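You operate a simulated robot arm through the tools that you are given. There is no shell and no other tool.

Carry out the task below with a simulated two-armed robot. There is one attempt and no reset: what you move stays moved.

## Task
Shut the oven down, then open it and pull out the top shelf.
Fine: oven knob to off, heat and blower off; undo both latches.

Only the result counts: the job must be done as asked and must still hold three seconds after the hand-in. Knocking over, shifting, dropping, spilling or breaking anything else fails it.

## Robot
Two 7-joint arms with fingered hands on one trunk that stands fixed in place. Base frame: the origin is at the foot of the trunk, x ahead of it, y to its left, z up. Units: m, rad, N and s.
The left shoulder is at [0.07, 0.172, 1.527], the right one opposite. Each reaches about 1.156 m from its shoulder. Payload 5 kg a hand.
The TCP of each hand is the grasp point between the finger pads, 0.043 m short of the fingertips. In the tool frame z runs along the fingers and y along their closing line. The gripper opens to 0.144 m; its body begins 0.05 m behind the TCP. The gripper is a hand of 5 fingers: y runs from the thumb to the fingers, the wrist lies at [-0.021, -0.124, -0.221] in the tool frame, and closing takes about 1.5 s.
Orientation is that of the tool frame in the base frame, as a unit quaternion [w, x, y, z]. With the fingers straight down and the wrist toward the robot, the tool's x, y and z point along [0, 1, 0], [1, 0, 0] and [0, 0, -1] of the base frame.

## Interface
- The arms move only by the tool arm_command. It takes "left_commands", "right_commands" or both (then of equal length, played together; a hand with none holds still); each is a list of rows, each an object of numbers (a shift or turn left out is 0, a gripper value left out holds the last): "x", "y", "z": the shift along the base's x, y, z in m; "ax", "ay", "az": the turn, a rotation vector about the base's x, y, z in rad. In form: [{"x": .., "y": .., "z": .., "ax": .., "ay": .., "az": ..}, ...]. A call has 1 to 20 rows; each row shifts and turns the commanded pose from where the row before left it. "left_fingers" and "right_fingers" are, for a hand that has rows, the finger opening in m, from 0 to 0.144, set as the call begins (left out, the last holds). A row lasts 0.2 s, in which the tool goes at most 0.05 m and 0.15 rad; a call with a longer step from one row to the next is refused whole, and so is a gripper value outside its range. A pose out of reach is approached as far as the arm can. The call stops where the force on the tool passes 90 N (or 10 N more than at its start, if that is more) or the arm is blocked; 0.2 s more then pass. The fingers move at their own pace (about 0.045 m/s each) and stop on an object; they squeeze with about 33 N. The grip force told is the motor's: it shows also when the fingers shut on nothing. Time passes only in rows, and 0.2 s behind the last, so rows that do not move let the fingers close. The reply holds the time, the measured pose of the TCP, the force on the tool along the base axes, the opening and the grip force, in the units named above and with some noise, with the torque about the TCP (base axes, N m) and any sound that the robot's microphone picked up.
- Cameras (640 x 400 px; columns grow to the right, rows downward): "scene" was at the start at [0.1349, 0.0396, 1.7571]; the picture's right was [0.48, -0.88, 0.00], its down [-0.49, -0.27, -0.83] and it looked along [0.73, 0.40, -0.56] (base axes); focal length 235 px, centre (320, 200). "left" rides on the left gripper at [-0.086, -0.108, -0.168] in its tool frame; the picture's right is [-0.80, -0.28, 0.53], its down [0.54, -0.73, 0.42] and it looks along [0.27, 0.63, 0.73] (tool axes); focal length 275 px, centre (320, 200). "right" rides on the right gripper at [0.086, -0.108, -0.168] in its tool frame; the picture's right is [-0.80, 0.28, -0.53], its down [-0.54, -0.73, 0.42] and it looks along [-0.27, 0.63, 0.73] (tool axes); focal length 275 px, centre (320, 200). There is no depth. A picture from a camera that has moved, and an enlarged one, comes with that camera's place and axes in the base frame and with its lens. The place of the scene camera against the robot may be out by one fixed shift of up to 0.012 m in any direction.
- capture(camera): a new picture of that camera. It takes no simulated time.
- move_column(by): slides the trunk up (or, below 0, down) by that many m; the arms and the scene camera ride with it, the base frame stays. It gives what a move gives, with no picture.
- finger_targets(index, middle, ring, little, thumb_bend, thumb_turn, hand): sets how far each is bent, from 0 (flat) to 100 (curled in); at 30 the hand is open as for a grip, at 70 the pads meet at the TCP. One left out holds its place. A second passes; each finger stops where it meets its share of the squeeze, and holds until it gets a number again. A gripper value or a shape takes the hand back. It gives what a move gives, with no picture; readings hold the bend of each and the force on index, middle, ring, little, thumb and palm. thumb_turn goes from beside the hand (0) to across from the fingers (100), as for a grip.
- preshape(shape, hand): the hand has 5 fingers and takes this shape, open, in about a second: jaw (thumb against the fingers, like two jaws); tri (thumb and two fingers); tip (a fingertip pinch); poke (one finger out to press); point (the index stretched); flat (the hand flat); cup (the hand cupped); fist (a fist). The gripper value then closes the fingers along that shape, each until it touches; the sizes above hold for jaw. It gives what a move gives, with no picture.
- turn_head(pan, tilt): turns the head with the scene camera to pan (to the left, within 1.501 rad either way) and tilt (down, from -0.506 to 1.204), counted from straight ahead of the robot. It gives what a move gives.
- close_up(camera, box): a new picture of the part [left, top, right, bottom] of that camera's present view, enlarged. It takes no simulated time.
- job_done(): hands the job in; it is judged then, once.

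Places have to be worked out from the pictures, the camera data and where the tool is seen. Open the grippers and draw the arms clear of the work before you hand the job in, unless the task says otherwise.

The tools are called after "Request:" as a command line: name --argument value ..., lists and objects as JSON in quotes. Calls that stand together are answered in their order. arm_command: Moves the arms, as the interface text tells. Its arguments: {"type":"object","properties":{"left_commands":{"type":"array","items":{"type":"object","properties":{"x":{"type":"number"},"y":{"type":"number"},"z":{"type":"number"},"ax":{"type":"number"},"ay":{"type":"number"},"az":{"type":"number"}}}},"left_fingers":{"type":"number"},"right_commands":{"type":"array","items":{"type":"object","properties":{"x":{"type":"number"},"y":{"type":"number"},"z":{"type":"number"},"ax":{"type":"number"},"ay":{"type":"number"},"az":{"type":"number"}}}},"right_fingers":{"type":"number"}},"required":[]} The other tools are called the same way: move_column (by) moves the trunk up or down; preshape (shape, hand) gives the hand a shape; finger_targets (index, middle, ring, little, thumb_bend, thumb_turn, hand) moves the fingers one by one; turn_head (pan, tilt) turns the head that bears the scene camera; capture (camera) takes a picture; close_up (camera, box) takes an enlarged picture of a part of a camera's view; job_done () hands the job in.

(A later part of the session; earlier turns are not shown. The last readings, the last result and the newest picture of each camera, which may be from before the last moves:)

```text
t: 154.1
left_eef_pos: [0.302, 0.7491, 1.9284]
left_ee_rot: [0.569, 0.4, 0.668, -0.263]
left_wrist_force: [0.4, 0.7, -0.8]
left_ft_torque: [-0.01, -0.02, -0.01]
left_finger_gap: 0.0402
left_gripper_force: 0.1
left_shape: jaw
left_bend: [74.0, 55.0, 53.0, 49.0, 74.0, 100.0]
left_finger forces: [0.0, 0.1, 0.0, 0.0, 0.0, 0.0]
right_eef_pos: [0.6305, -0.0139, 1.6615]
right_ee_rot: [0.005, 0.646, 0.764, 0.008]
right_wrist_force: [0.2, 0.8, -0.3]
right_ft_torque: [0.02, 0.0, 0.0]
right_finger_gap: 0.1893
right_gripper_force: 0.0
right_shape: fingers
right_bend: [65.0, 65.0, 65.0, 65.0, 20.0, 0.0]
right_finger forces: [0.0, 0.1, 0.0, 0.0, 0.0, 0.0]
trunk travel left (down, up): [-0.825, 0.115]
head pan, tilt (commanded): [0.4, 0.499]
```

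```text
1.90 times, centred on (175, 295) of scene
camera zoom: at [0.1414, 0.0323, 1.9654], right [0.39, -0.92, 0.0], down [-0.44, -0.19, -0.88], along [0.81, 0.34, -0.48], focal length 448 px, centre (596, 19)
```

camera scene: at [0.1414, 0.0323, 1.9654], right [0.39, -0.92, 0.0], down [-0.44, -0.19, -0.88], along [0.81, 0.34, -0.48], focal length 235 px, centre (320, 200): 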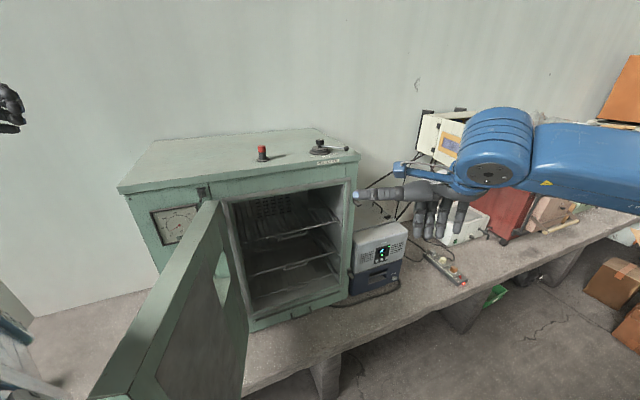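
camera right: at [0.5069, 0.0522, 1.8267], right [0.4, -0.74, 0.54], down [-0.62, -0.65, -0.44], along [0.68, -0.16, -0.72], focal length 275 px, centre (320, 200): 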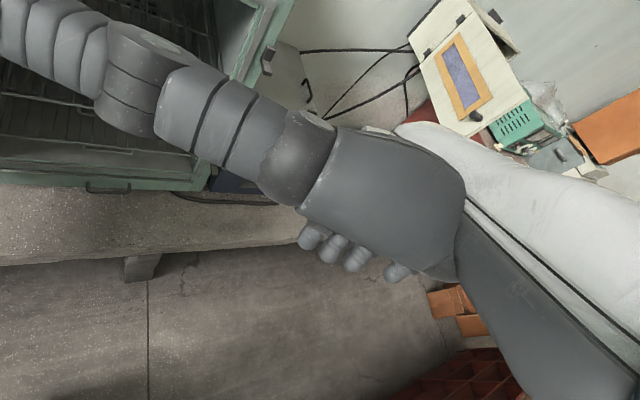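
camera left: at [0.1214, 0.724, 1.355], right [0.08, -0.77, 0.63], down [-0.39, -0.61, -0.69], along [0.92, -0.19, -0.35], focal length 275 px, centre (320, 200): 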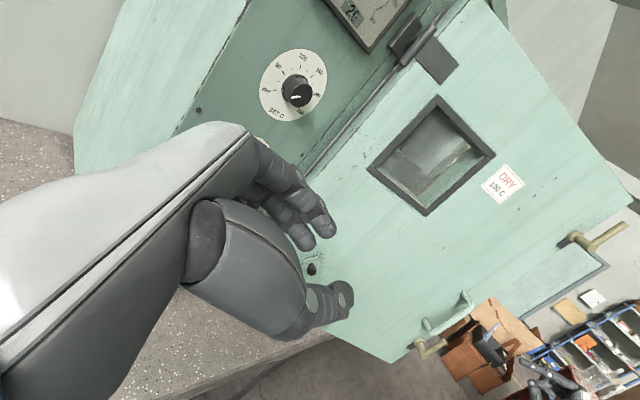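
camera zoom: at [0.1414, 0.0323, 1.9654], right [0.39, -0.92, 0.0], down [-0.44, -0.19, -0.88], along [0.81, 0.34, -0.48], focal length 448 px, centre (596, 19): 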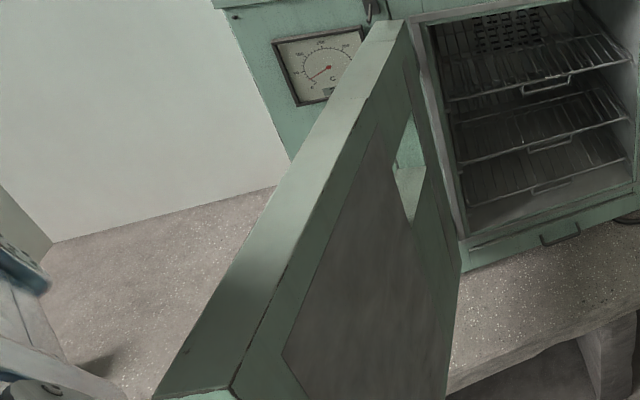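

Three wire shelves, each with a U-shaped pull at the middle of its front rail. I zoom closely on the top shelf's pull to see whether it sticks out or hangs down.

Request:
close_up --camera "scene" --box '[262, 208, 302, 238]'

Request:
close_up --camera "scene" --box '[225, 200, 285, 245]'

Request:
close_up --camera "scene" --box '[300, 185, 350, 225]'

```text
13.33 times, centred on (282, 223) of scene
camera zoom: at [0.1414, 0.0323, 1.9654], right [0.39, -0.92, 0.0], down [-0.44, -0.19, -0.88], along [0.81, 0.34, -0.48], focal length 3137 px, centre (827, -107)
```

zoom: 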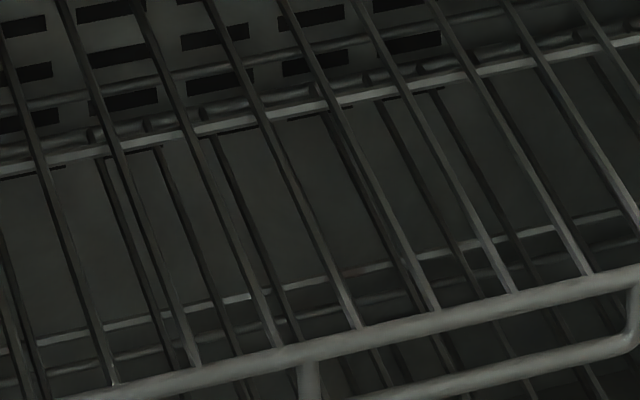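

```text
8.89 times, centred on (255, 222) of scene
camera zoom: at [0.1414, 0.0323, 1.9654], right [0.39, -0.92, 0.0], down [-0.44, -0.19, -0.88], along [0.81, 0.34, -0.48], focal length 2091 px, centre (898, 0)
```

zoom: 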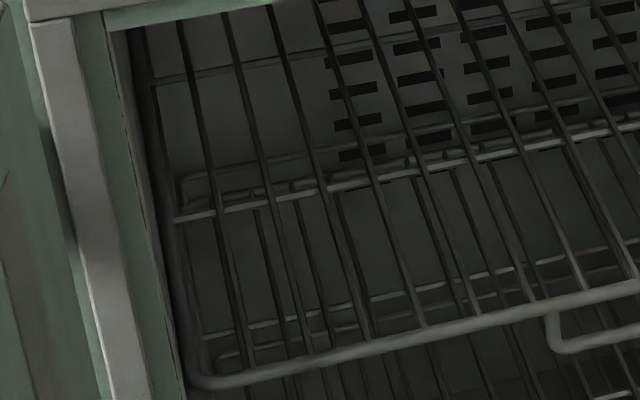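

```text
10.00 times, centred on (325, 205) of scene
camera zoom: at [0.1414, 0.0323, 1.9654], right [0.39, -0.92, 0.0], down [-0.44, -0.19, -0.88], along [0.81, 0.34, -0.48], focal length 2353 px, centre (270, 150)
```

zoom: 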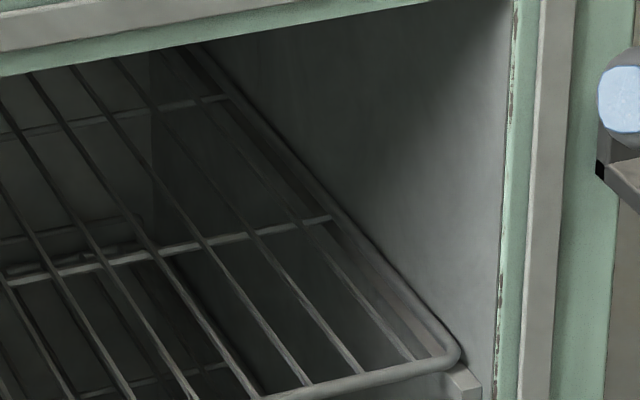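

I need the whole pull in one close view; I take it slightly lower.

Request:
close_up --camera "scene" --box '[272, 216, 312, 246]'

Request:
finger_targets --hand "right" --thumb_bend 100 --thumb_turn 100

Request:
capture --camera "right"

```text
13.33 times, centred on (292, 231) of scene
camera zoom: at [0.1414, 0.0323, 1.9654], right [0.39, -0.92, 0.0], down [-0.44, -0.19, -0.88], along [0.81, 0.34, -0.48], focal length 3137 px, centre (693, -213)
```

zoom: 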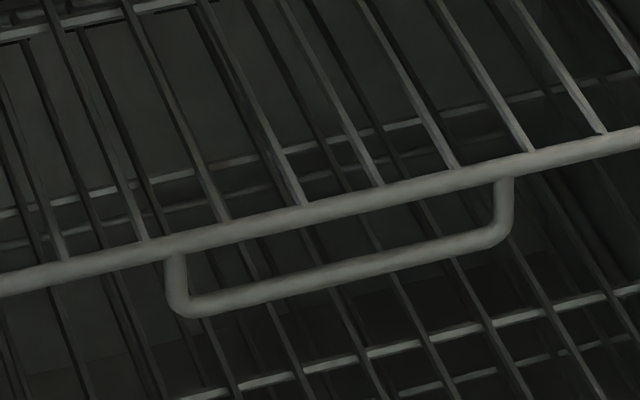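

```text
t: 155.1
left_eef_pos: [0.3013, 0.7516, 1.9288]
left_ee_rot: [0.57, 0.399, 0.668, -0.263]
left_wrist_force: [0.1, 0.2, -0.1]
left_ft_torque: [0.0, -0.01, 0.04]
left_finger_gap: 0.0401
left_gripper_force: 0.0
left_shape: jaw
left_bend: [74.0, 55.0, 53.0, 49.0, 74.0, 100.0]
left_finger forces: [0.0, 0.1, 0.1, 0.0, 0.0, 0.1]
right_eef_pos: [0.6302, -0.0126, 1.6625]
right_ee_rot: [0.005, 0.645, 0.764, 0.008]
right_wrist_force: [0.5, 0.6, 0.4]
right_ft_torque: [-0.04, 0.02, 0.01]
right_finger_gap: 0.0427
right_gripper_force: 0.0
right_shape: fingers
right_bend: [63.0, 65.0, 65.0, 65.0, 97.0, 95.0]
right_finger forces: [0.0, 0.0, 0.0, 0.0, 0.0, 0.1]
trunk travel left (down, up): [-0.825, 0.115]
head pan, tilt (commanded): [0.4, 0.499]
```

```text
taken
camera right: at [0.5059, 0.0539, 1.8269], right [0.4, -0.74, 0.54], down [-0.62, -0.65, -0.44], along [0.68, -0.16, -0.72], focal length 275 px, centre (320, 200)
```

right: 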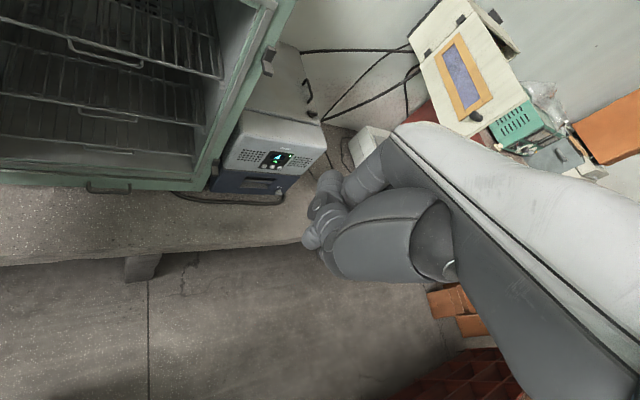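

The pull is a U hanging about 3 cm below the front rail, too narrow for a finger, but the rail itself can be hooked by a finger pointing down between the grid wires. The left arm reaches there best with fingers down; the door is at ~103°. I move the right arm away and turn the left hand to fingers-down above the door.

Request:
arm_command --right_commands '[{"x": -0.01, "y": -0.04}, {"x": -0.01, "y": -0.04}, {"x": -0.01, "y": -0.04}, {"x": -0.01, "y": -0.04}, {"x": -0.01, "y": -0.04}, {"x": -0.01, "y": -0.04}, {"x": -0.01, "y": -0.04}, {"y": -0.04}, {}, {}, {}]' --left_commands '[{"ax": 0.1134, "ay": 0.0737, "az": 0.0143}, {"ax": 0.1134, "ay": 0.0737, "az": 0.0143}, {"ax": 0.1134, "ay": 0.0737, "az": 0.0143}, {"ax": 0.1134, "ay": 0.0737, "az": 0.0143}, {"ax": 0.1134, "ay": 0.0737, "az": 0.0143}, {"ax": 0.1134, "ay": 0.0737, "az": 0.0143}, {"ax": 0.1134, "ay": 0.0737, "az": 0.0143}, {"ax": 0.1134, "ay": 0.0737, "az": 0.0143}, {"ax": 0.1134, "ay": 0.0737, "az": 0.0143}, {"ax": 0.1134, "ay": 0.0737, "az": 0.0143}, {}]'

Request:
capture --camera "scene"

Request:
capture --camera "left"

```text
t: 157.5
left_eef_pos: [0.3109, 0.7578, 1.8961]
left_ee_rot: [0.025, 0.477, 0.877, 0.05]
left_wrist_force: [-0.9, -0.2, 1.5]
left_ft_torque: [0.02, -0.05, -0.04]
left_finger_gap: 0.0401
left_gripper_force: 0.1
left_shape: jaw
left_bend: [74.0, 55.0, 53.0, 49.0, 74.0, 100.0]
left_finger forces: [0.0, 0.0, 0.0, 0.1, 0.0, 0.0]
left hand out of reach, approached as far as the arm can: row 9, 10
right_eef_pos: [0.5557, -0.3364, 1.6662]
right_ee_rot: [0.006, 0.646, 0.763, 0.008]
right_wrist_force: [-0.8, -0.1, -0.9]
right_ft_torque: [0.01, -0.03, -0.02]
right_finger_gap: 0.0428
right_gripper_force: 0.0
right_shape: fingers
right_bend: [63.0, 65.0, 65.0, 65.0, 97.0, 95.0]
right_finger forces: [0.0, 0.0, 0.0, 0.0, 0.0, 0.1]
trunk travel left (down, up): [-0.825, 0.115]
head pan, tilt (commanded): [0.4, 0.499]
```

```text
taken
camera scene: at [0.1397, 0.0332, 1.9656], right [0.39, -0.92, 0.0], down [-0.44, -0.19, -0.88], along [0.81, 0.34, -0.48], focal length 235 px, centre (320, 200)
```

scene: 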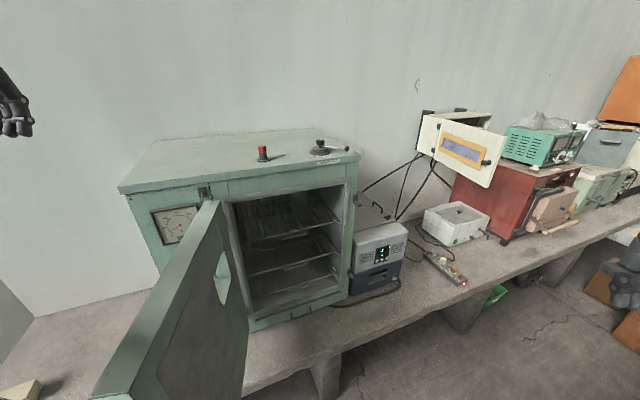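

```text
taken
camera left: at [0.2516, 0.6161, 2.0489], right [0.25, -0.79, -0.56], down [-0.86, 0.09, -0.5], along [0.44, 0.61, -0.66], focal length 275 px, centre (320, 200)
```

left: 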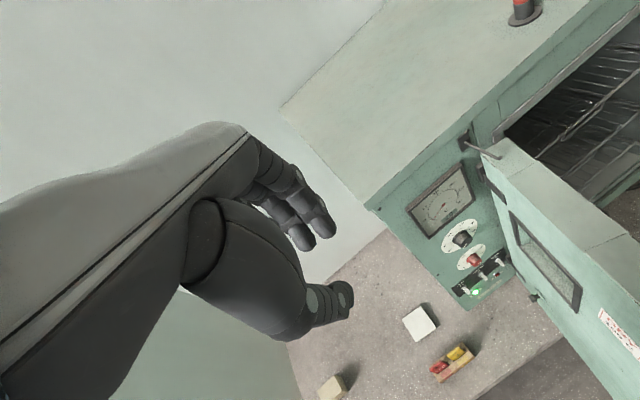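

The left hand is fingers-down. I shape it to a single poking index and carry it over the door's top to the right side, toward the open chamber.

Request:
preshape --shape "poke" --hand "left"

Request:
finger_targets --hand "left" --middle 99

Request:
arm_command --left_commands '[{"x": 0.028, "y": -0.034}, {"x": 0.028, "y": -0.034}, {"x": 0.028, "y": -0.034}, {"x": 0.028, "y": -0.034}, {"x": 0.028, "y": -0.034}, {"x": 0.028, "y": -0.034}, {"x": 0.028, "y": -0.034}, {"x": 0.028, "y": -0.034, "z": -0.01}, {"x": 0.028, "y": -0.034, "z": -0.01}, {"x": 0.028, "y": -0.034, "z": -0.01}, {"x": 0.028, "y": -0.03, "z": -0.02}, {"x": 0.028, "y": -0.02, "z": -0.02}, {}]'

Request:
capture --camera "scene"

Request:
capture --camera "left"

```text
t: 158.4
left_eef_pos: [0.3094, 0.7566, 1.8969]
left_ee_rot: [0.026, 0.476, 0.878, 0.05]
left_wrist_force: [0.4, 0.1, -0.7]
left_ft_torque: [0.03, -0.06, 0.0]
left_finger_gap: 0.0
left_gripper_force: 0.0
left_shape: poke
left_bend: [70.0, 70.0, 99.0, 99.0, 100.0, 100.0]
left_finger forces: [0.0, 0.0, 0.1, 0.0, 0.0, 0.0]
right_eef_pos: [0.5542, -0.3364, 1.6652]
right_ee_rot: [0.006, 0.645, 0.764, 0.009]
right_wrist_force: [0.0, 0.2, 0.6]
right_ft_torque: [0.01, -0.04, -0.01]
right_finger_gap: 0.0429
right_gripper_force: 0.1
right_shape: fingers
right_bend: [63.0, 65.0, 65.0, 65.0, 97.0, 95.0]
right_finger forces: [0.0, 0.0, 0.0, 0.0, 0.0, 0.1]
trunk travel left (down, up): [-0.825, 0.115]
head pan, tilt (commanded): [0.4, 0.499]
```

```text
t: 159.4
left_eef_pos: [0.3134, 0.7576, 1.8965]
left_ee_rot: [0.026, 0.476, 0.877, 0.049]
left_wrist_force: [-1.0, -0.3, -0.2]
left_ft_torque: [0.02, 0.01, 0.0]
left_finger_gap: 0.0489
left_gripper_force: 0.1
left_shape: fingers
left_bend: [70.0, 99.0, 99.0, 99.0, 100.0, 100.0]
left_finger forces: [0.1, 0.0, 0.1, 0.0, 0.0, 0.0]
right_eef_pos: [0.556, -0.3346, 1.6642]
right_ee_rot: [0.006, 0.645, 0.764, 0.008]
right_wrist_force: [1.2, -0.2, -0.2]
right_ft_torque: [0.01, 0.05, 0.01]
right_finger_gap: 0.0428
right_gripper_force: 0.1
right_shape: fingers
right_bend: [63.0, 65.0, 65.0, 65.0, 97.0, 95.0]
right_finger forces: [0.0, 0.0, 0.1, 0.0, 0.1, 0.1]
trunk travel left (down, up): [-0.825, 0.115]
head pan, tilt (commanded): [0.4, 0.499]
```

```text
t: 162.2
left_eef_pos: [0.5809, 0.4083, 1.7923]
left_ee_rot: [0.024, 0.475, 0.878, 0.048]
left_wrist_force: [-0.2, -0.1, -0.6]
left_ft_torque: [0.02, 0.0, -0.02]
left_finger_gap: 0.0489
left_gripper_force: 0.1
left_shape: fingers
left_bend: [70.0, 99.0, 99.0, 99.0, 100.0, 100.0]
left_finger forces: [0.0, 0.1, 0.1, 0.0, 0.1, 0.1]
left hand out of reach, approached as far as the arm can: row 1, 2, 3, 4, 5, 6, 7
right_eef_pos: [0.5564, -0.3357, 1.6641]
right_ee_rot: [0.006, 0.646, 0.764, 0.008]
right_wrist_force: [-0.6, -0.5, -0.5]
right_ft_torque: [0.06, -0.01, 0.03]
right_finger_gap: 0.0433
right_gripper_force: 0.1
right_shape: fingers
right_bend: [63.0, 65.0, 65.0, 65.0, 97.0, 95.0]
right_finger forces: [0.1, 0.0, 0.0, 0.1, 0.0, 0.1]
trunk travel left (down, up): [-0.825, 0.115]
head pan, tilt (commanded): [0.4, 0.499]
```

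```text
taken
camera scene: at [0.1404, 0.0312, 1.9655], right [0.39, -0.92, 0.0], down [-0.44, -0.19, -0.88], along [0.81, 0.34, -0.48], focal length 235 px, centre (320, 200)
```

scene: 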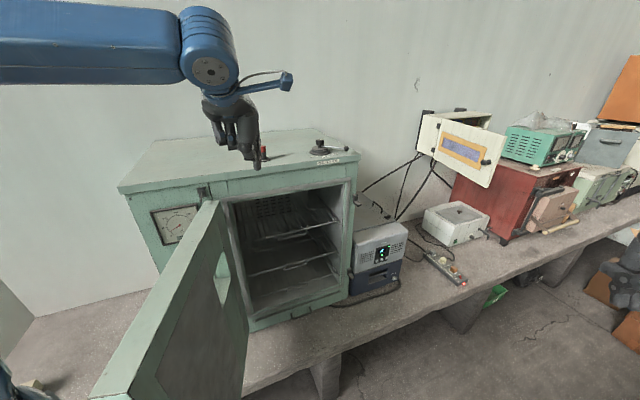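

```text
taken
camera left: at [0.5217, 0.2666, 1.9457], right [0.24, -0.79, -0.56], down [-0.86, 0.09, -0.5], along [0.44, 0.61, -0.66], focal length 275 px, centre (320, 200)
```

left: 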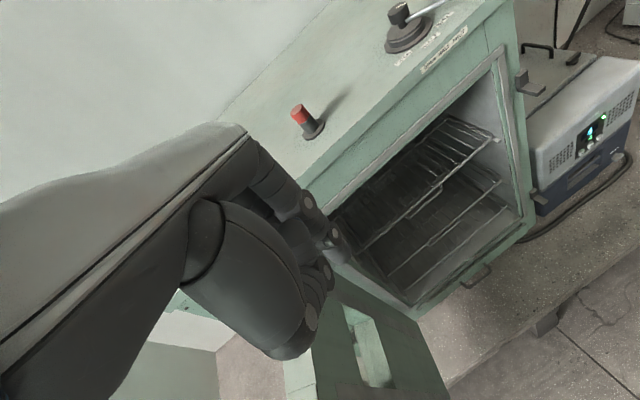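

The left hand is over the right side of the open door with the chamber in its camera's view. I zoom on the shelves to locate the top rail precisely.

Request:
close_up --camera "left" --box '[320, 60, 560, 320]'

Request:
close_up --camera "left" --box '[380, 100, 520, 230]'

```text
1.54 times, centred on (440, 190) of left
camera zoom: at [0.5217, 0.2666, 1.9457], right [0.24, -0.79, -0.56], down [-0.86, 0.09, -0.5], along [0.44, 0.61, -0.66], focal length 424 px, centre (135, 215)
```

zoom: 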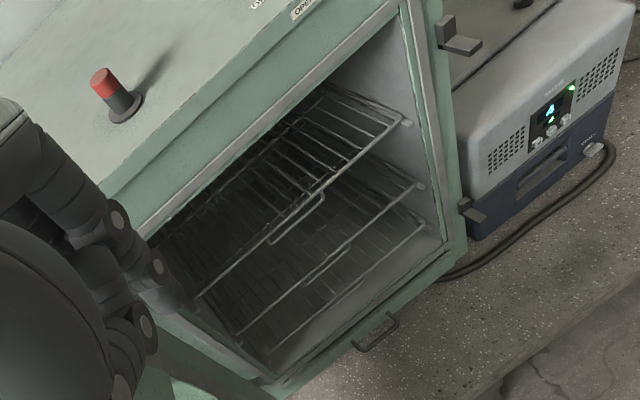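

```text
3.08 times, centred on (450, 165) of left
camera zoom: at [0.5217, 0.2666, 1.9457], right [0.24, -0.79, -0.56], down [-0.86, 0.09, -0.5], along [0.44, 0.61, -0.66], focal length 847 px, centre (-80, 308)
```

zoom: 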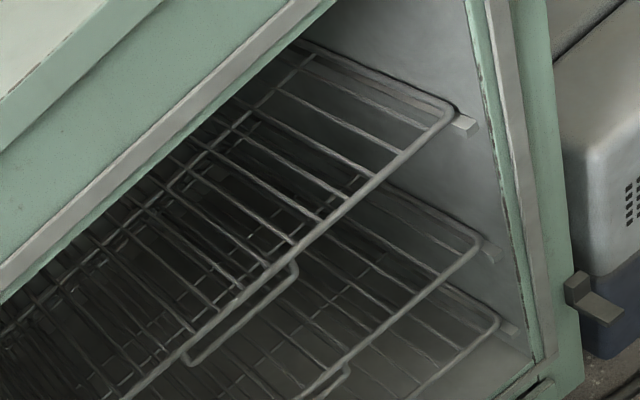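

The top rail's pull attaches at about (0.966, 0.457) and (0.870, 0.537), z≈1.31, so the rail lies just inside the opening. I straighten the index a bit more so it stands well clear of the curled fingers, and check its tip in the hand camera.

Request:
finger_targets --hand "left" --index 50

Request:
close_up --camera "left" --box '[220, 140, 420, 360]'

Request:
close_up --camera "scene" --box '[170, 60, 310, 180]'

```text
t: 163.2
left_eef_pos: [0.5818, 0.4095, 1.7898]
left_ee_rot: [0.023, 0.475, 0.878, 0.047]
left_wrist_force: [-0.1, 0.7, -0.2]
left_ft_torque: [-0.04, 0.01, -0.02]
left_finger_gap: 0.0706
left_gripper_force: 0.0
left_shape: fingers
left_bend: [50.0, 99.0, 99.0, 99.0, 100.0, 100.0]
left_finger forces: [0.1, 0.0, 0.0, 0.1, 0.0, 0.1]
right_eef_pos: [0.5573, -0.3342, 1.666]
right_ee_rot: [0.005, 0.645, 0.764, 0.008]
right_wrist_force: [-0.4, 0.4, -0.1]
right_ft_torque: [0.03, 0.01, 0.05]
right_finger_gap: 0.0429
right_gripper_force: 0.1
right_shape: fingers
right_bend: [63.0, 65.0, 65.0, 65.0, 97.0, 95.0]
right_finger forces: [0.1, 0.1, 0.0, 0.1, 0.0, 0.1]
trunk travel left (down, up): [-0.825, 0.115]
head pan, tilt (commanded): [0.4, 0.499]
```

```text
1.82 times, centred on (320, 250) of left
camera zoom: at [0.5233, 0.2688, 1.9449], right [0.24, -0.79, -0.56], down [-0.86, 0.09, -0.49], along [0.44, 0.61, -0.66], focal length 500 px, centre (320, 109)
```

zoom: 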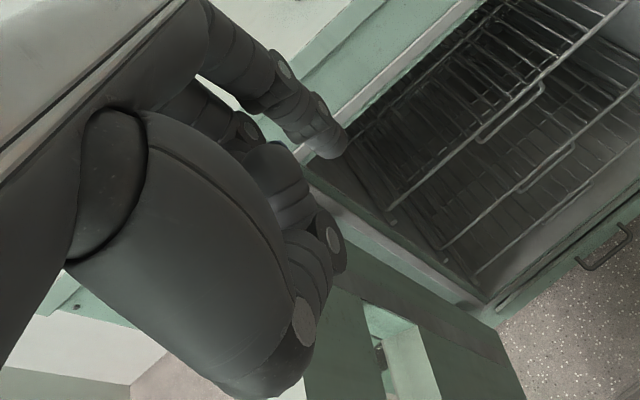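

```text
3.33 times, centred on (240, 120) of scene
camera zoom: at [0.142, 0.0335, 1.9654], right [0.39, -0.92, 0.0], down [-0.44, -0.19, -0.88], along [0.81, 0.34, -0.48], focal length 784 px, centre (587, 467)
```

zoom: 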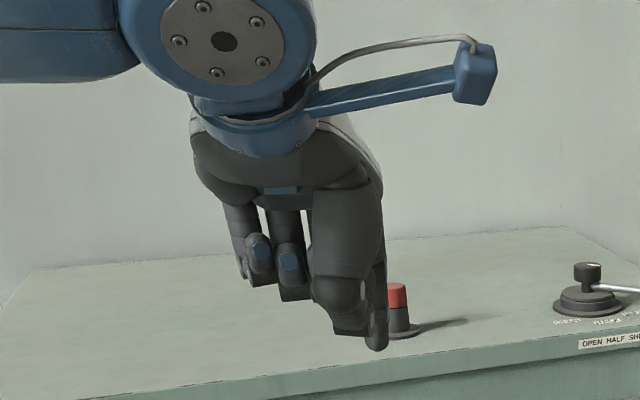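

The gaps between the wires are barely wider than the finger, so threading it is risky. Instead I'll grasp the pull: fingers over the rail, thumb under the loop (about 3.6 cm tall). I shape the left hand to a jaw and pitch it forward ~50°, square to the oven.

Request:
preshape --shape "jaw" --hand "left"

Request:
arm_command --left_commands '[{"ax": 0.0772, "ay": -0.1188}, {"ax": 0.0772, "ay": -0.1188}, {"ax": 0.0772, "ay": -0.1188}, {"ax": 0.0772, "ay": -0.1188}, {"ax": 0.0772, "ay": -0.1188}, {"ax": 0.0772, "ay": -0.1188}, {"az": 0.11}, {"az": 0.11}, {}]' --left_fingers 0.09

Request:
capture --camera "left"

Request:
capture --camera "scene"

```text
t: 164.1
left_eef_pos: [0.5807, 0.409, 1.7915]
left_ee_rot: [0.023, 0.476, 0.878, 0.047]
left_wrist_force: [0.0, -0.1, 0.3]
left_ft_torque: [0.0, 0.03, 0.01]
left_finger_gap: 0.1438
left_gripper_force: 0.1
left_shape: jaw
left_bend: [30.0, 30.0, 30.0, 30.0, 30.0, 98.0]
left_finger forces: [0.0, 0.0, 0.1, 0.0, 0.0, 0.0]
right_eef_pos: [0.5572, -0.335, 1.6647]
right_ee_rot: [0.004, 0.645, 0.764, 0.008]
right_wrist_force: [-0.1, -0.4, 0.7]
right_ft_torque: [-0.02, -0.01, 0.02]
right_finger_gap: 0.0425
right_gripper_force: 0.0
right_shape: fingers
right_bend: [63.0, 65.0, 65.0, 65.0, 97.0, 95.0]
right_finger forces: [0.0, 0.0, 0.1, 0.0, 0.0, 0.1]
trunk travel left (down, up): [-0.825, 0.115]
head pan, tilt (commanded): [0.4, 0.499]
```

```text
t: 166.1
left_eef_pos: [0.6232, 0.4112, 1.807]
left_ee_rot: [0.172, 0.334, 0.823, 0.427]
left_wrist_force: [-0.1, -1.0, 0.6]
left_ft_torque: [0.01, 0.0, -0.04]
left_finger_gap: 0.0901
left_gripper_force: 0.1
left_shape: jaw
left_bend: [28.0, 40.0, 37.0, 40.0, 64.0, 100.0]
left_finger forces: [0.1, 0.0, 0.1, 0.1, 0.0, 0.1]
left hand out of reach, approached as far as the arm can: row 5, 6
right_eef_pos: [0.5575, -0.3363, 1.6642]
right_ee_rot: [0.005, 0.646, 0.763, 0.008]
right_wrist_force: [1.0, 1.1, 0.5]
right_ft_torque: [0.03, 0.01, 0.02]
right_finger_gap: 0.0429
right_gripper_force: 0.1
right_shape: fingers
right_bend: [63.0, 65.0, 65.0, 65.0, 97.0, 95.0]
right_finger forces: [0.0, 0.0, 0.0, 0.0, 0.0, 0.0]
trunk travel left (down, up): [-0.825, 0.115]
head pan, tilt (commanded): [0.4, 0.499]
```

```text
taken
camera left: at [0.5452, 0.2083, 1.8144], right [0.76, -0.36, -0.54], down [-0.44, 0.33, -0.84], along [0.48, 0.87, 0.09], focal length 275 px, centre (320, 200)
```

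left: 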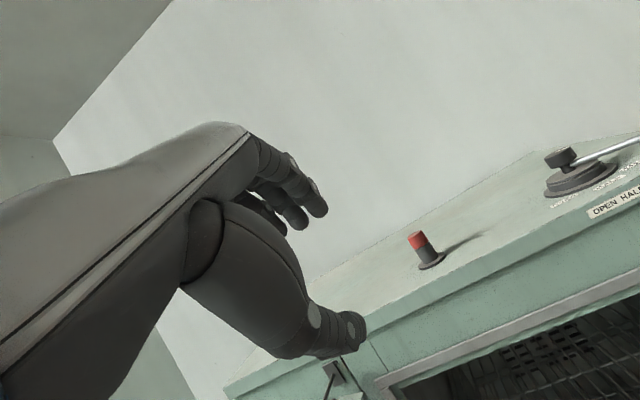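

```text
taken
camera scene: at [0.1413, 0.0317, 1.9654], right [0.39, -0.92, 0.0], down [-0.44, -0.19, -0.88], along [0.81, 0.34, -0.48], focal length 235 px, centre (320, 200)
```

scene: 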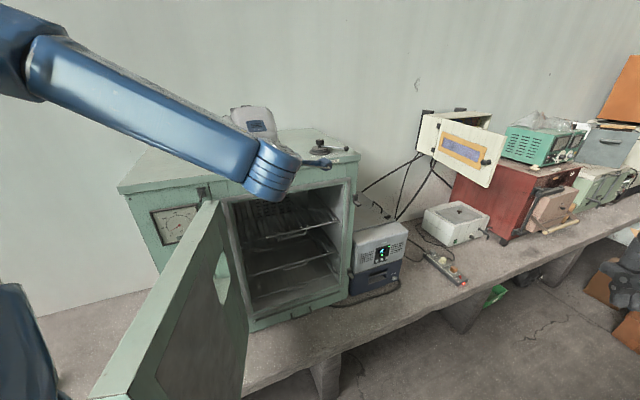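

The jaw is pitched ~35° below horizontal and square to the oven (yaw 46°). I bring it down in front of the opening in two stages, watching that elbow and forearm stay clear of the open door.

Request:
arm_command --left_commands '[{"x": 0.0218, "z": -0.0433}, {"x": 0.0218, "z": -0.0433}, {"x": 0.0218, "z": -0.0433}, {"x": 0.0218, "z": -0.0433}, {"x": 0.0218, "z": -0.0433}, {}]'

Request:
capture --camera "scene"

Request:
capture --camera "left"

Request:
capture --camera "right"

```text
t: 167.5
left_eef_pos: [0.7324, 0.4113, 1.59]
left_ee_rot: [0.172, 0.334, 0.823, 0.427]
left_wrist_force: [0.7, -1.1, 0.1]
left_ft_torque: [0.04, 0.01, -0.03]
left_finger_gap: 0.0904
left_gripper_force: 0.1
left_shape: jaw
left_bend: [28.0, 40.0, 37.0, 40.0, 64.0, 100.0]
left_finger forces: [0.0, 0.0, 0.0, 0.0, 0.0, 0.1]
right_eef_pos: [0.5582, -0.3355, 1.664]
right_ee_rot: [0.005, 0.646, 0.764, 0.007]
right_wrist_force: [1.5, -0.2, -0.1]
right_ft_torque: [0.01, 0.02, -0.04]
right_finger_gap: 0.043
right_gripper_force: 0.0
right_shape: fingers
right_bend: [63.0, 65.0, 65.0, 65.0, 97.0, 95.0]
right_finger forces: [0.0, 0.0, 0.0, 0.0, 0.1, 0.0]
trunk travel left (down, up): [-0.825, 0.115]
head pan, tilt (commanded): [0.4, 0.499]
```

```text
taken
camera scene: at [0.1435, 0.032, 1.9653], right [0.39, -0.92, 0.0], down [-0.44, -0.19, -0.88], along [0.81, 0.34, -0.48], focal length 235 px, centre (320, 200)
```

scene: 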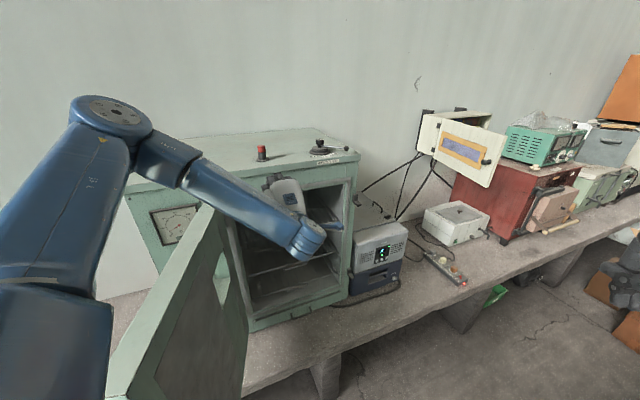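

```text
taken
camera left: at [0.6535, 0.2076, 1.5976], right [0.76, -0.36, -0.54], down [-0.44, 0.33, -0.84], along [0.48, 0.87, 0.09], focal length 275 px, centre (320, 200)
```

left: 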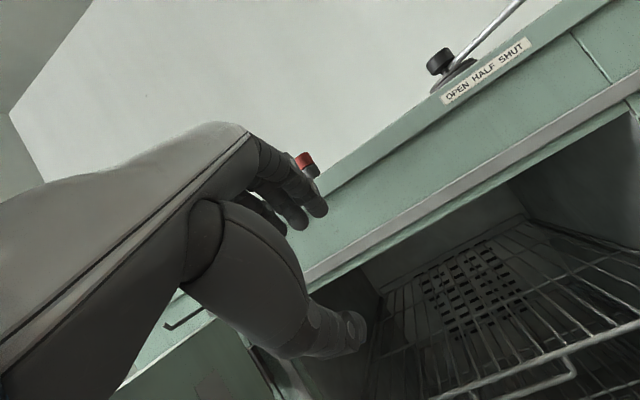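

```text
taken
camera right: at [0.4351, -0.2696, 1.8294], right [0.4, -0.74, 0.54], down [-0.62, -0.65, -0.44], along [0.67, -0.16, -0.72], focal length 275 px, centre (320, 200)
```

right: 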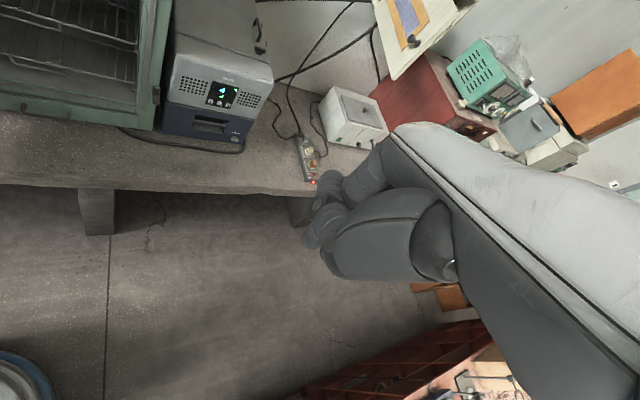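

Elbow and forearm are above the door, clear. The hand camera begins to see the top shelf and its pull. I continue down to the approach start point.

Request:
arm_command --left_commands '[{"x": 0.0218, "y": 0.0014, "z": -0.0433}, {"x": 0.0218, "y": 0.0014, "z": -0.0433}, {"x": 0.0218, "y": 0.0014, "z": -0.0433}, {"x": 0.0218, "y": 0.0014, "z": -0.0433}, {"x": 0.0218, "y": 0.0014, "z": -0.0433}, {}]'

Request:
capture --camera "scene"

Request:
capture --camera "left"

```text
t: 168.9
left_eef_pos: [0.7994, 0.4739, 1.4713]
left_ee_rot: [0.172, 0.336, 0.823, 0.426]
left_wrist_force: [0.8, 0.0, -0.6]
left_ft_torque: [0.0, 0.02, 0.03]
left_finger_gap: 0.0901
left_gripper_force: 0.2
left_shape: jaw
left_bend: [28.0, 40.0, 37.0, 40.0, 64.0, 100.0]
left_finger forces: [0.0, 0.0, 0.1, 0.0, 0.0, 0.0]
left hand out of reach, approached as far as the arm can: row 3, 4, 5
right_eef_pos: [0.5602, -0.3374, 1.6634]
right_ee_rot: [0.005, 0.645, 0.764, 0.008]
right_wrist_force: [0.3, 0.2, -1.0]
right_ft_torque: [0.01, 0.06, -0.02]
right_finger_gap: 0.0428
right_gripper_force: 0.1
right_shape: fingers
right_bend: [63.0, 65.0, 65.0, 65.0, 97.0, 95.0]
right_finger forces: [0.1, 0.1, 0.0, 0.0, 0.1, 0.0]
trunk travel left (down, up): [-0.825, 0.115]
head pan, tilt (commanded): [0.4, 0.499]
```

```text
taken
camera scene: at [0.145, 0.0302, 1.9652], right [0.39, -0.92, 0.0], down [-0.44, -0.19, -0.88], along [0.81, 0.34, -0.48], focal length 235 px, centre (320, 200)
```

scene: 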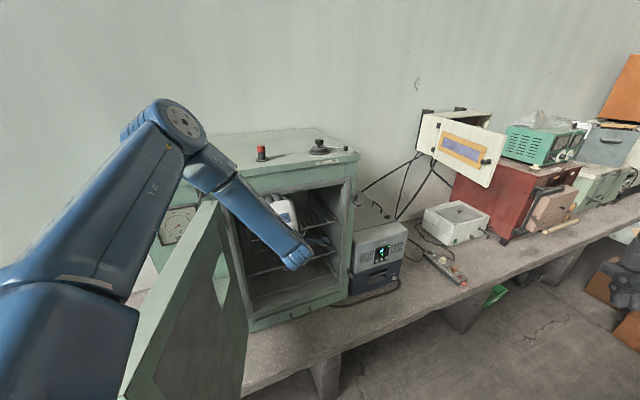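

```text
taken
camera left: at [0.7199, 0.271, 1.4791], right [0.76, -0.36, -0.54], down [-0.44, 0.33, -0.83], along [0.48, 0.87, 0.09], focal length 275 px, centre (320, 200)
```

left: 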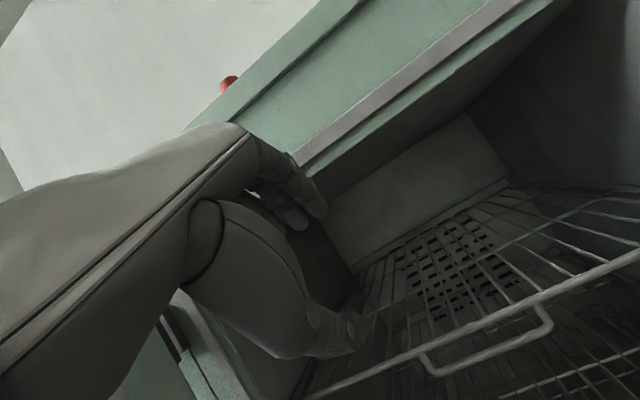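

The arm ran into a wrist limit before getting low enough, but its elbow (z≈1.9) is well above the door. I back the hand out a little and lower the trunk 0.17 m instead, which brings the same arm posture down to shelf height.

Request:
arm_command --left_commands '[{"x": -0.03, "y": -0.03}, {"x": -0.03, "y": -0.03}, {}]'

Request:
move_column --by -0.12

Request:
capture --camera "scene"

Request:
capture --camera "left"

```text
t: 169.7
left_eef_pos: [0.7345, 0.4232, 1.4818]
left_ee_rot: [0.172, 0.335, 0.823, 0.425]
left_wrist_force: [0.6, 0.2, -0.1]
left_ft_torque: [0.01, -0.03, 0.01]
left_finger_gap: 0.0902
left_gripper_force: 0.1
left_shape: jaw
left_bend: [28.0, 40.0, 37.0, 40.0, 64.0, 100.0]
left_finger forces: [0.1, 0.0, 0.1, 0.0, 0.1, 0.0]
left hand out of reach, approached as far as the arm can: row 1, 2
right_eef_pos: [0.5579, -0.3359, 1.665]
right_ee_rot: [0.005, 0.645, 0.764, 0.008]
right_wrist_force: [-0.2, -0.6, -0.5]
right_ft_torque: [0.0, -0.02, 0.0]
right_finger_gap: 0.0428
right_gripper_force: 0.1
right_shape: fingers
right_bend: [63.0, 65.0, 65.0, 65.0, 97.0, 95.0]
right_finger forces: [0.0, 0.0, 0.0, 0.0, 0.1, 0.0]
trunk travel left (down, up): [-0.825, 0.115]
head pan, tilt (commanded): [0.4, 0.499]
```

```text
t: 171.2
left_eef_pos: [0.7354, 0.4255, 1.3633]
left_ee_rot: [0.172, 0.335, 0.823, 0.425]
left_wrist_force: [0.1, -0.2, 0.7]
left_ft_torque: [-0.01, -0.01, -0.02]
left_finger_gap: 0.09
left_gripper_force: 0.1
left_shape: jaw
left_bend: [28.0, 40.0, 37.0, 40.0, 64.0, 100.0]
left_finger forces: [0.1, 0.1, 0.0, 0.1, 0.0, 0.0]
right_eef_pos: [0.5566, -0.336, 1.5454]
right_ee_rot: [0.006, 0.645, 0.764, 0.008]
right_wrist_force: [0.3, 0.0, 1.0]
right_ft_torque: [0.01, -0.03, 0.01]
right_finger_gap: 0.0429
right_gripper_force: 0.1
right_shape: fingers
right_bend: [63.0, 65.0, 65.0, 65.0, 97.0, 95.0]
right_finger forces: [0.0, 0.0, 0.0, 0.0, 0.0, 0.0]
trunk travel left (down, up): [-0.705, 0.235]
head pan, tilt (commanded): [0.4, 0.499]
```

```text
taken
camera scene: at [0.1413, 0.0323, 1.8455], right [0.39, -0.92, 0.0], down [-0.44, -0.19, -0.88], along [0.81, 0.34, -0.48], focal length 235 px, centre (320, 200)
```

scene: 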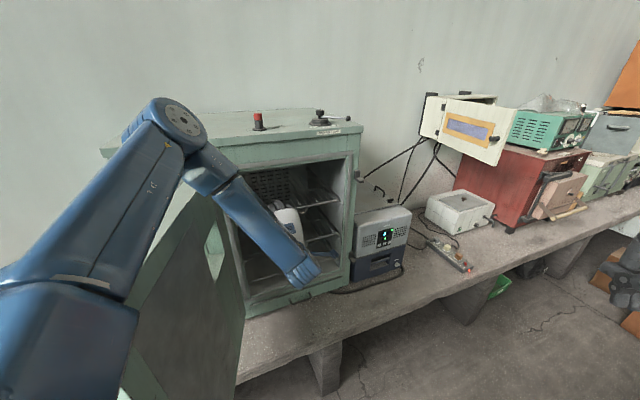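

```text
taken
camera left: at [0.6565, 0.221, 1.3704], right [0.76, -0.36, -0.54], down [-0.44, 0.33, -0.84], along [0.48, 0.87, 0.09], focal length 275 px, centre (320, 200)
```

left: 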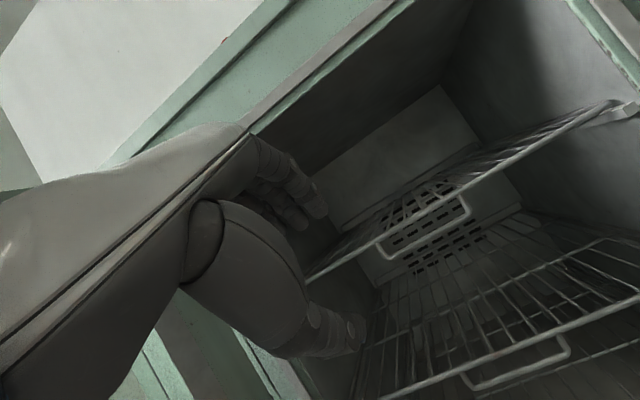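

Now the hand camera sees the top shelf's rail and pull almost level. I zoom in and triangulate it.

Request:
close_up --camera "left" --box '[290, 90, 640, 310]'

Request:
close_up --camera "left" --box '[350, 170, 500, 280]'

```text
1.82 times, centred on (465, 200) of left
camera zoom: at [0.6565, 0.221, 1.3704], right [0.76, -0.36, -0.54], down [-0.44, 0.33, -0.84], along [0.48, 0.87, 0.09], focal length 500 px, centre (56, 200)
```

zoom: 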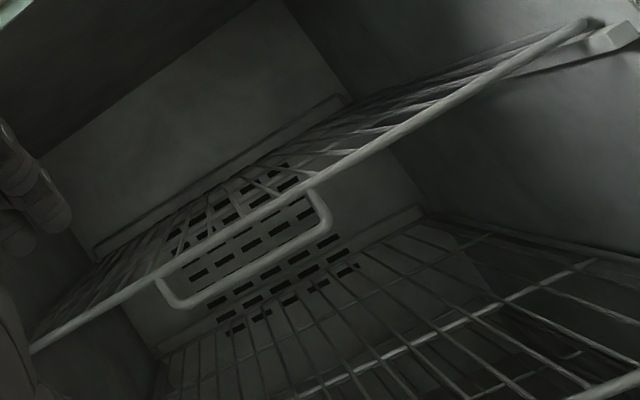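

```text
3.64 times, centred on (425, 225) of left
camera zoom: at [0.6565, 0.221, 1.3704], right [0.76, -0.36, -0.54], down [-0.44, 0.33, -0.84], along [0.48, 0.87, 0.09], focal length 1001 px, centre (-62, 109)
```

zoom: 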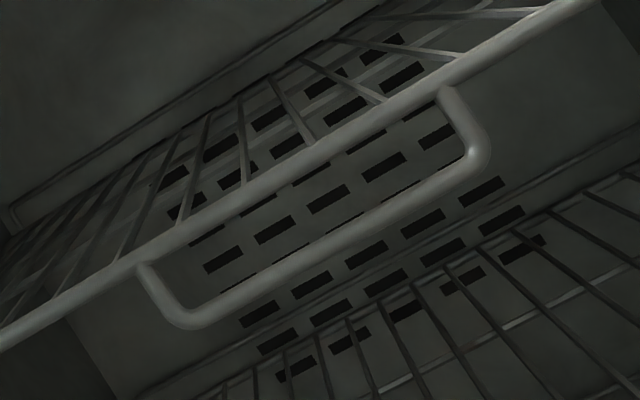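

The pull is now well fixed: rail ends at (0.959, 0.459) and (0.870, 0.5425), z 1.3145; lower bar at z 1.288. I move the jaw onto its approach line, 12 cm back from the grasp point.

Request:
arm_command --left_commands '[{"x": 0.0342, "y": -0.001, "z": 0.005}, {"x": 0.0342, "y": -0.001, "z": 0.005}, {"x": 0.0342, "y": -0.0015, "z": 0.006}, {}]'

Request:
capture --camera "left"

Request:
capture --camera "scene"

```text
t: 172.2
left_eef_pos: [0.8257, 0.4327, 1.3939]
left_ee_rot: [0.173, 0.337, 0.823, 0.424]
left_wrist_force: [0.1, 0.2, -0.6]
left_ft_torque: [0.0, 0.01, 0.04]
left_finger_gap: 0.0903
left_gripper_force: 0.1
left_shape: jaw
left_bend: [28.0, 40.0, 37.0, 40.0, 64.0, 100.0]
left_finger forces: [0.0, 0.0, 0.0, 0.1, 0.1, 0.0]
left hand out of reach, approached as far as the arm can: row 1, 2, 3
right_eef_pos: [0.5569, -0.335, 1.5444]
right_ee_rot: [0.006, 0.645, 0.764, 0.008]
right_wrist_force: [0.1, 0.1, -0.5]
right_ft_torque: [0.0, 0.0, 0.0]
right_finger_gap: 0.0428
right_gripper_force: 0.1
right_shape: fingers
right_bend: [63.0, 65.0, 65.0, 65.0, 97.0, 95.0]
right_finger forces: [0.1, 0.0, 0.0, 0.0, 0.1, 0.1]
trunk travel left (down, up): [-0.705, 0.235]
head pan, tilt (commanded): [0.4, 0.499]
```

```text
taken
camera left: at [0.7474, 0.2299, 1.4024], right [0.76, -0.36, -0.54], down [-0.44, 0.33, -0.84], along [0.48, 0.87, 0.09], focal length 275 px, centre (320, 200)
```

left: 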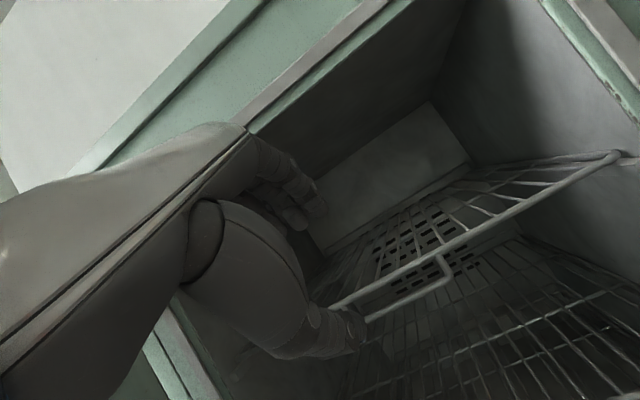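

```text
taken
camera scene: at [0.1406, 0.0324, 1.8455], right [0.39, -0.92, 0.0], down [-0.44, -0.19, -0.88], along [0.81, 0.34, -0.48], focal length 235 px, centre (320, 200)
```

scene: 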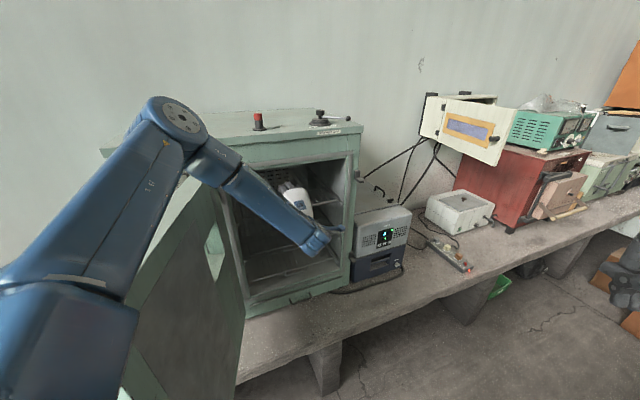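

The wrist limit lifts the hand slightly off my line. I pitch the jaw 0.25 rad further down, which relaxes the wrist, and lower the trunk 4 cm.

Request:
arm_command --left_commands '[{"ax": -0.09, "ay": 0.087}, {"ax": -0.09, "ay": 0.087}, {"x": -0.01, "y": -0.01}, {}]'

Request:
move_column --by -0.04

Request:
capture --camera "left"

Request:
capture --camera "scene"

```text
t: 173.2
left_eef_pos: [0.8182, 0.4202, 1.3956]
left_ee_rot: [0.13, 0.355, 0.869, 0.319]
left_wrist_force: [0.1, -0.2, 0.2]
left_ft_torque: [0.01, 0.0, 0.0]
left_finger_gap: 0.0902
left_gripper_force: 0.1
left_shape: jaw
left_bend: [28.0, 40.0, 37.0, 40.0, 64.0, 100.0]
left_finger forces: [0.0, 0.0, 0.0, 0.1, 0.0, 0.1]
right_eef_pos: [0.5578, -0.3375, 1.5441]
right_ee_rot: [0.005, 0.645, 0.764, 0.007]
right_wrist_force: [1.1, 0.4, -0.4]
right_ft_torque: [0.02, -0.01, 0.03]
right_finger_gap: 0.0432
right_gripper_force: 0.1
right_shape: fingers
right_bend: [63.0, 65.0, 65.0, 65.0, 97.0, 95.0]
right_finger forces: [0.1, 0.1, 0.0, 0.0, 0.0, 0.0]
trunk travel left (down, up): [-0.705, 0.235]
head pan, tilt (commanded): [0.4, 0.499]
```

```text
t: 174.0
left_eef_pos: [0.8029, 0.4105, 1.3715]
left_ee_rot: [0.133, 0.352, 0.867, 0.327]
left_wrist_force: [0.0, 0.3, -0.7]
left_ft_torque: [-0.06, 0.01, -0.07]
left_finger_gap: 0.0902
left_gripper_force: 0.0
left_shape: jaw
left_bend: [28.0, 40.0, 37.0, 40.0, 64.0, 100.0]
left_finger forces: [0.1, 0.0, 0.0, 0.0, 0.1, 0.1]
right_eef_pos: [0.5423, -0.3499, 1.508]
right_ee_rot: [0.007, 0.645, 0.764, 0.017]
right_wrist_force: [-0.8, 0.8, 0.0]
right_ft_torque: [-0.05, -0.02, -0.02]
right_finger_gap: 0.043
right_gripper_force: 0.1
right_shape: fingers
right_bend: [63.0, 65.0, 65.0, 65.0, 97.0, 95.0]
right_finger forces: [0.0, 0.1, 0.1, 0.1, 0.0, 0.0]
trunk travel left (down, up): [-0.665, 0.275]
head pan, tilt (commanded): [0.4, 0.499]
```

```text
taken
camera left: at [0.7305, 0.2115, 1.4255], right [0.67, -0.46, -0.59], down [-0.57, 0.19, -0.8], along [0.47, 0.87, -0.14], focal length 275 px, centre (320, 200)
```

left: 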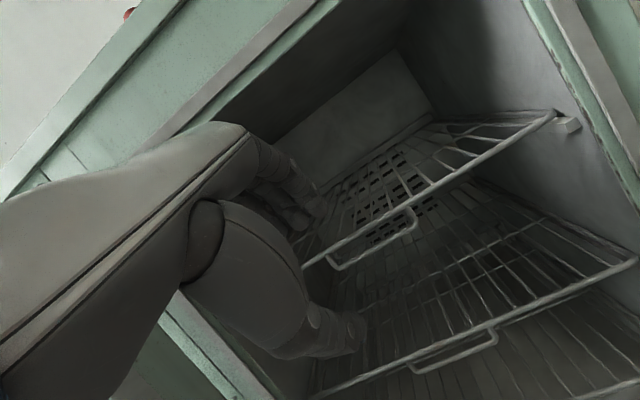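

```text
taken
camera scene: at [0.1202, 0.0128, 1.8085], right [0.39, -0.92, -0.01], down [-0.43, -0.18, -0.88], along [0.81, 0.35, -0.47], focal length 235 px, centre (320, 200)
```

scene: 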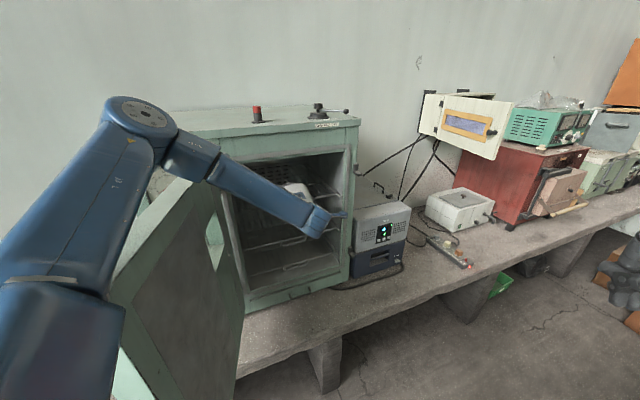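

The robot's whole upper body shifted about 2 cm during that lowering: my left shoulder or upper arm is pressing on the open door's top edge. I raise the trunk back right away.

Request:
move_column --by 0.04

Request:
capture --camera "scene"

Request:
turn_head --pan 1.1 --tilt 0.8

Request:
capture --camera "scene"

```text
t: 174.9
left_eef_pos: [0.8143, 0.4186, 1.3963]
left_ee_rot: [0.13, 0.354, 0.869, 0.32]
left_wrist_force: [-1.3, -1.6, 0.7]
left_ft_torque: [0.0, -0.03, 0.0]
left_finger_gap: 0.0903
left_gripper_force: 0.1
left_shape: jaw
left_bend: [28.0, 40.0, 37.0, 40.0, 64.0, 100.0]
left_finger forces: [0.0, 0.0, 0.0, 0.0, 0.1, 0.1]
right_eef_pos: [0.5519, -0.3391, 1.5447]
right_ee_rot: [0.007, 0.646, 0.764, 0.009]
right_wrist_force: [-1.2, -1.3, -0.3]
right_ft_torque: [0.07, -0.07, -0.01]
right_finger_gap: 0.0427
right_gripper_force: 0.0
right_shape: fingers
right_bend: [63.0, 65.0, 65.0, 65.0, 97.0, 95.0]
right_finger forces: [0.0, 0.1, 0.1, 0.0, 0.1, 0.0]
trunk travel left (down, up): [-0.705, 0.235]
head pan, tilt (commanded): [0.4, 0.499]
```

```text
taken
camera scene: at [0.1373, 0.0301, 1.8454], right [0.39, -0.92, 0.0], down [-0.44, -0.18, -0.88], along [0.81, 0.34, -0.48], focal length 235 px, centre (320, 200)
```

scene: 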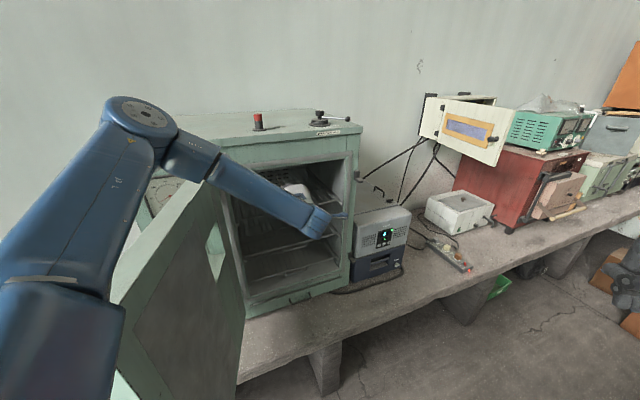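

```text
t: 175.9
left_eef_pos: [0.8193, 0.4217, 1.3953]
left_ee_rot: [0.13, 0.354, 0.869, 0.32]
left_wrist_force: [1.0, -0.3, 0.4]
left_ft_torque: [0.0, 0.0, 0.03]
left_finger_gap: 0.0899
left_gripper_force: 0.1
left_shape: jaw
left_bend: [28.0, 40.0, 37.0, 40.0, 64.0, 100.0]
left_finger forces: [0.0, 0.0, 0.0, 0.0, 0.1, 0.1]
right_eef_pos: [0.5584, -0.3351, 1.5452]
right_ee_rot: [0.004, 0.646, 0.764, 0.007]
right_wrist_force: [0.2, 1.1, -0.1]
right_ft_torque: [0.02, 0.07, -0.02]
right_finger_gap: 0.043
right_gripper_force: 0.1
right_shape: fingers
right_bend: [63.0, 65.0, 65.0, 65.0, 97.0, 95.0]
right_finger forces: [0.1, 0.0, 0.1, 0.0, 0.0, 0.1]
trunk travel left (down, up): [-0.705, 0.235]
head pan, tilt (commanded): [1.1, 0.799]
```

```text
taken
camera scene: at [0.0954, 0.0691, 1.8194], right [0.89, -0.45, 0.0], down [-0.33, -0.64, -0.7], along [0.32, 0.62, -0.72], focal length 235 px, centre (320, 200)
```

scene: 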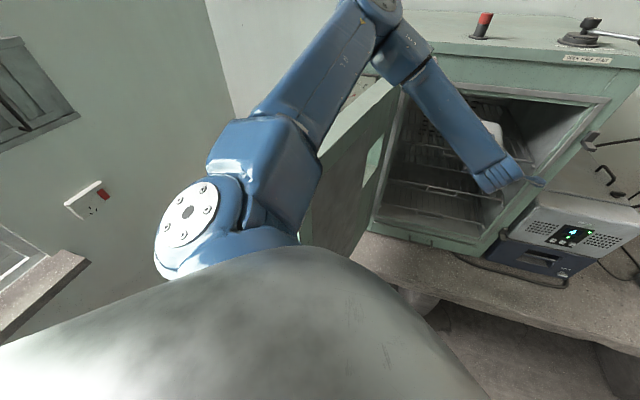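

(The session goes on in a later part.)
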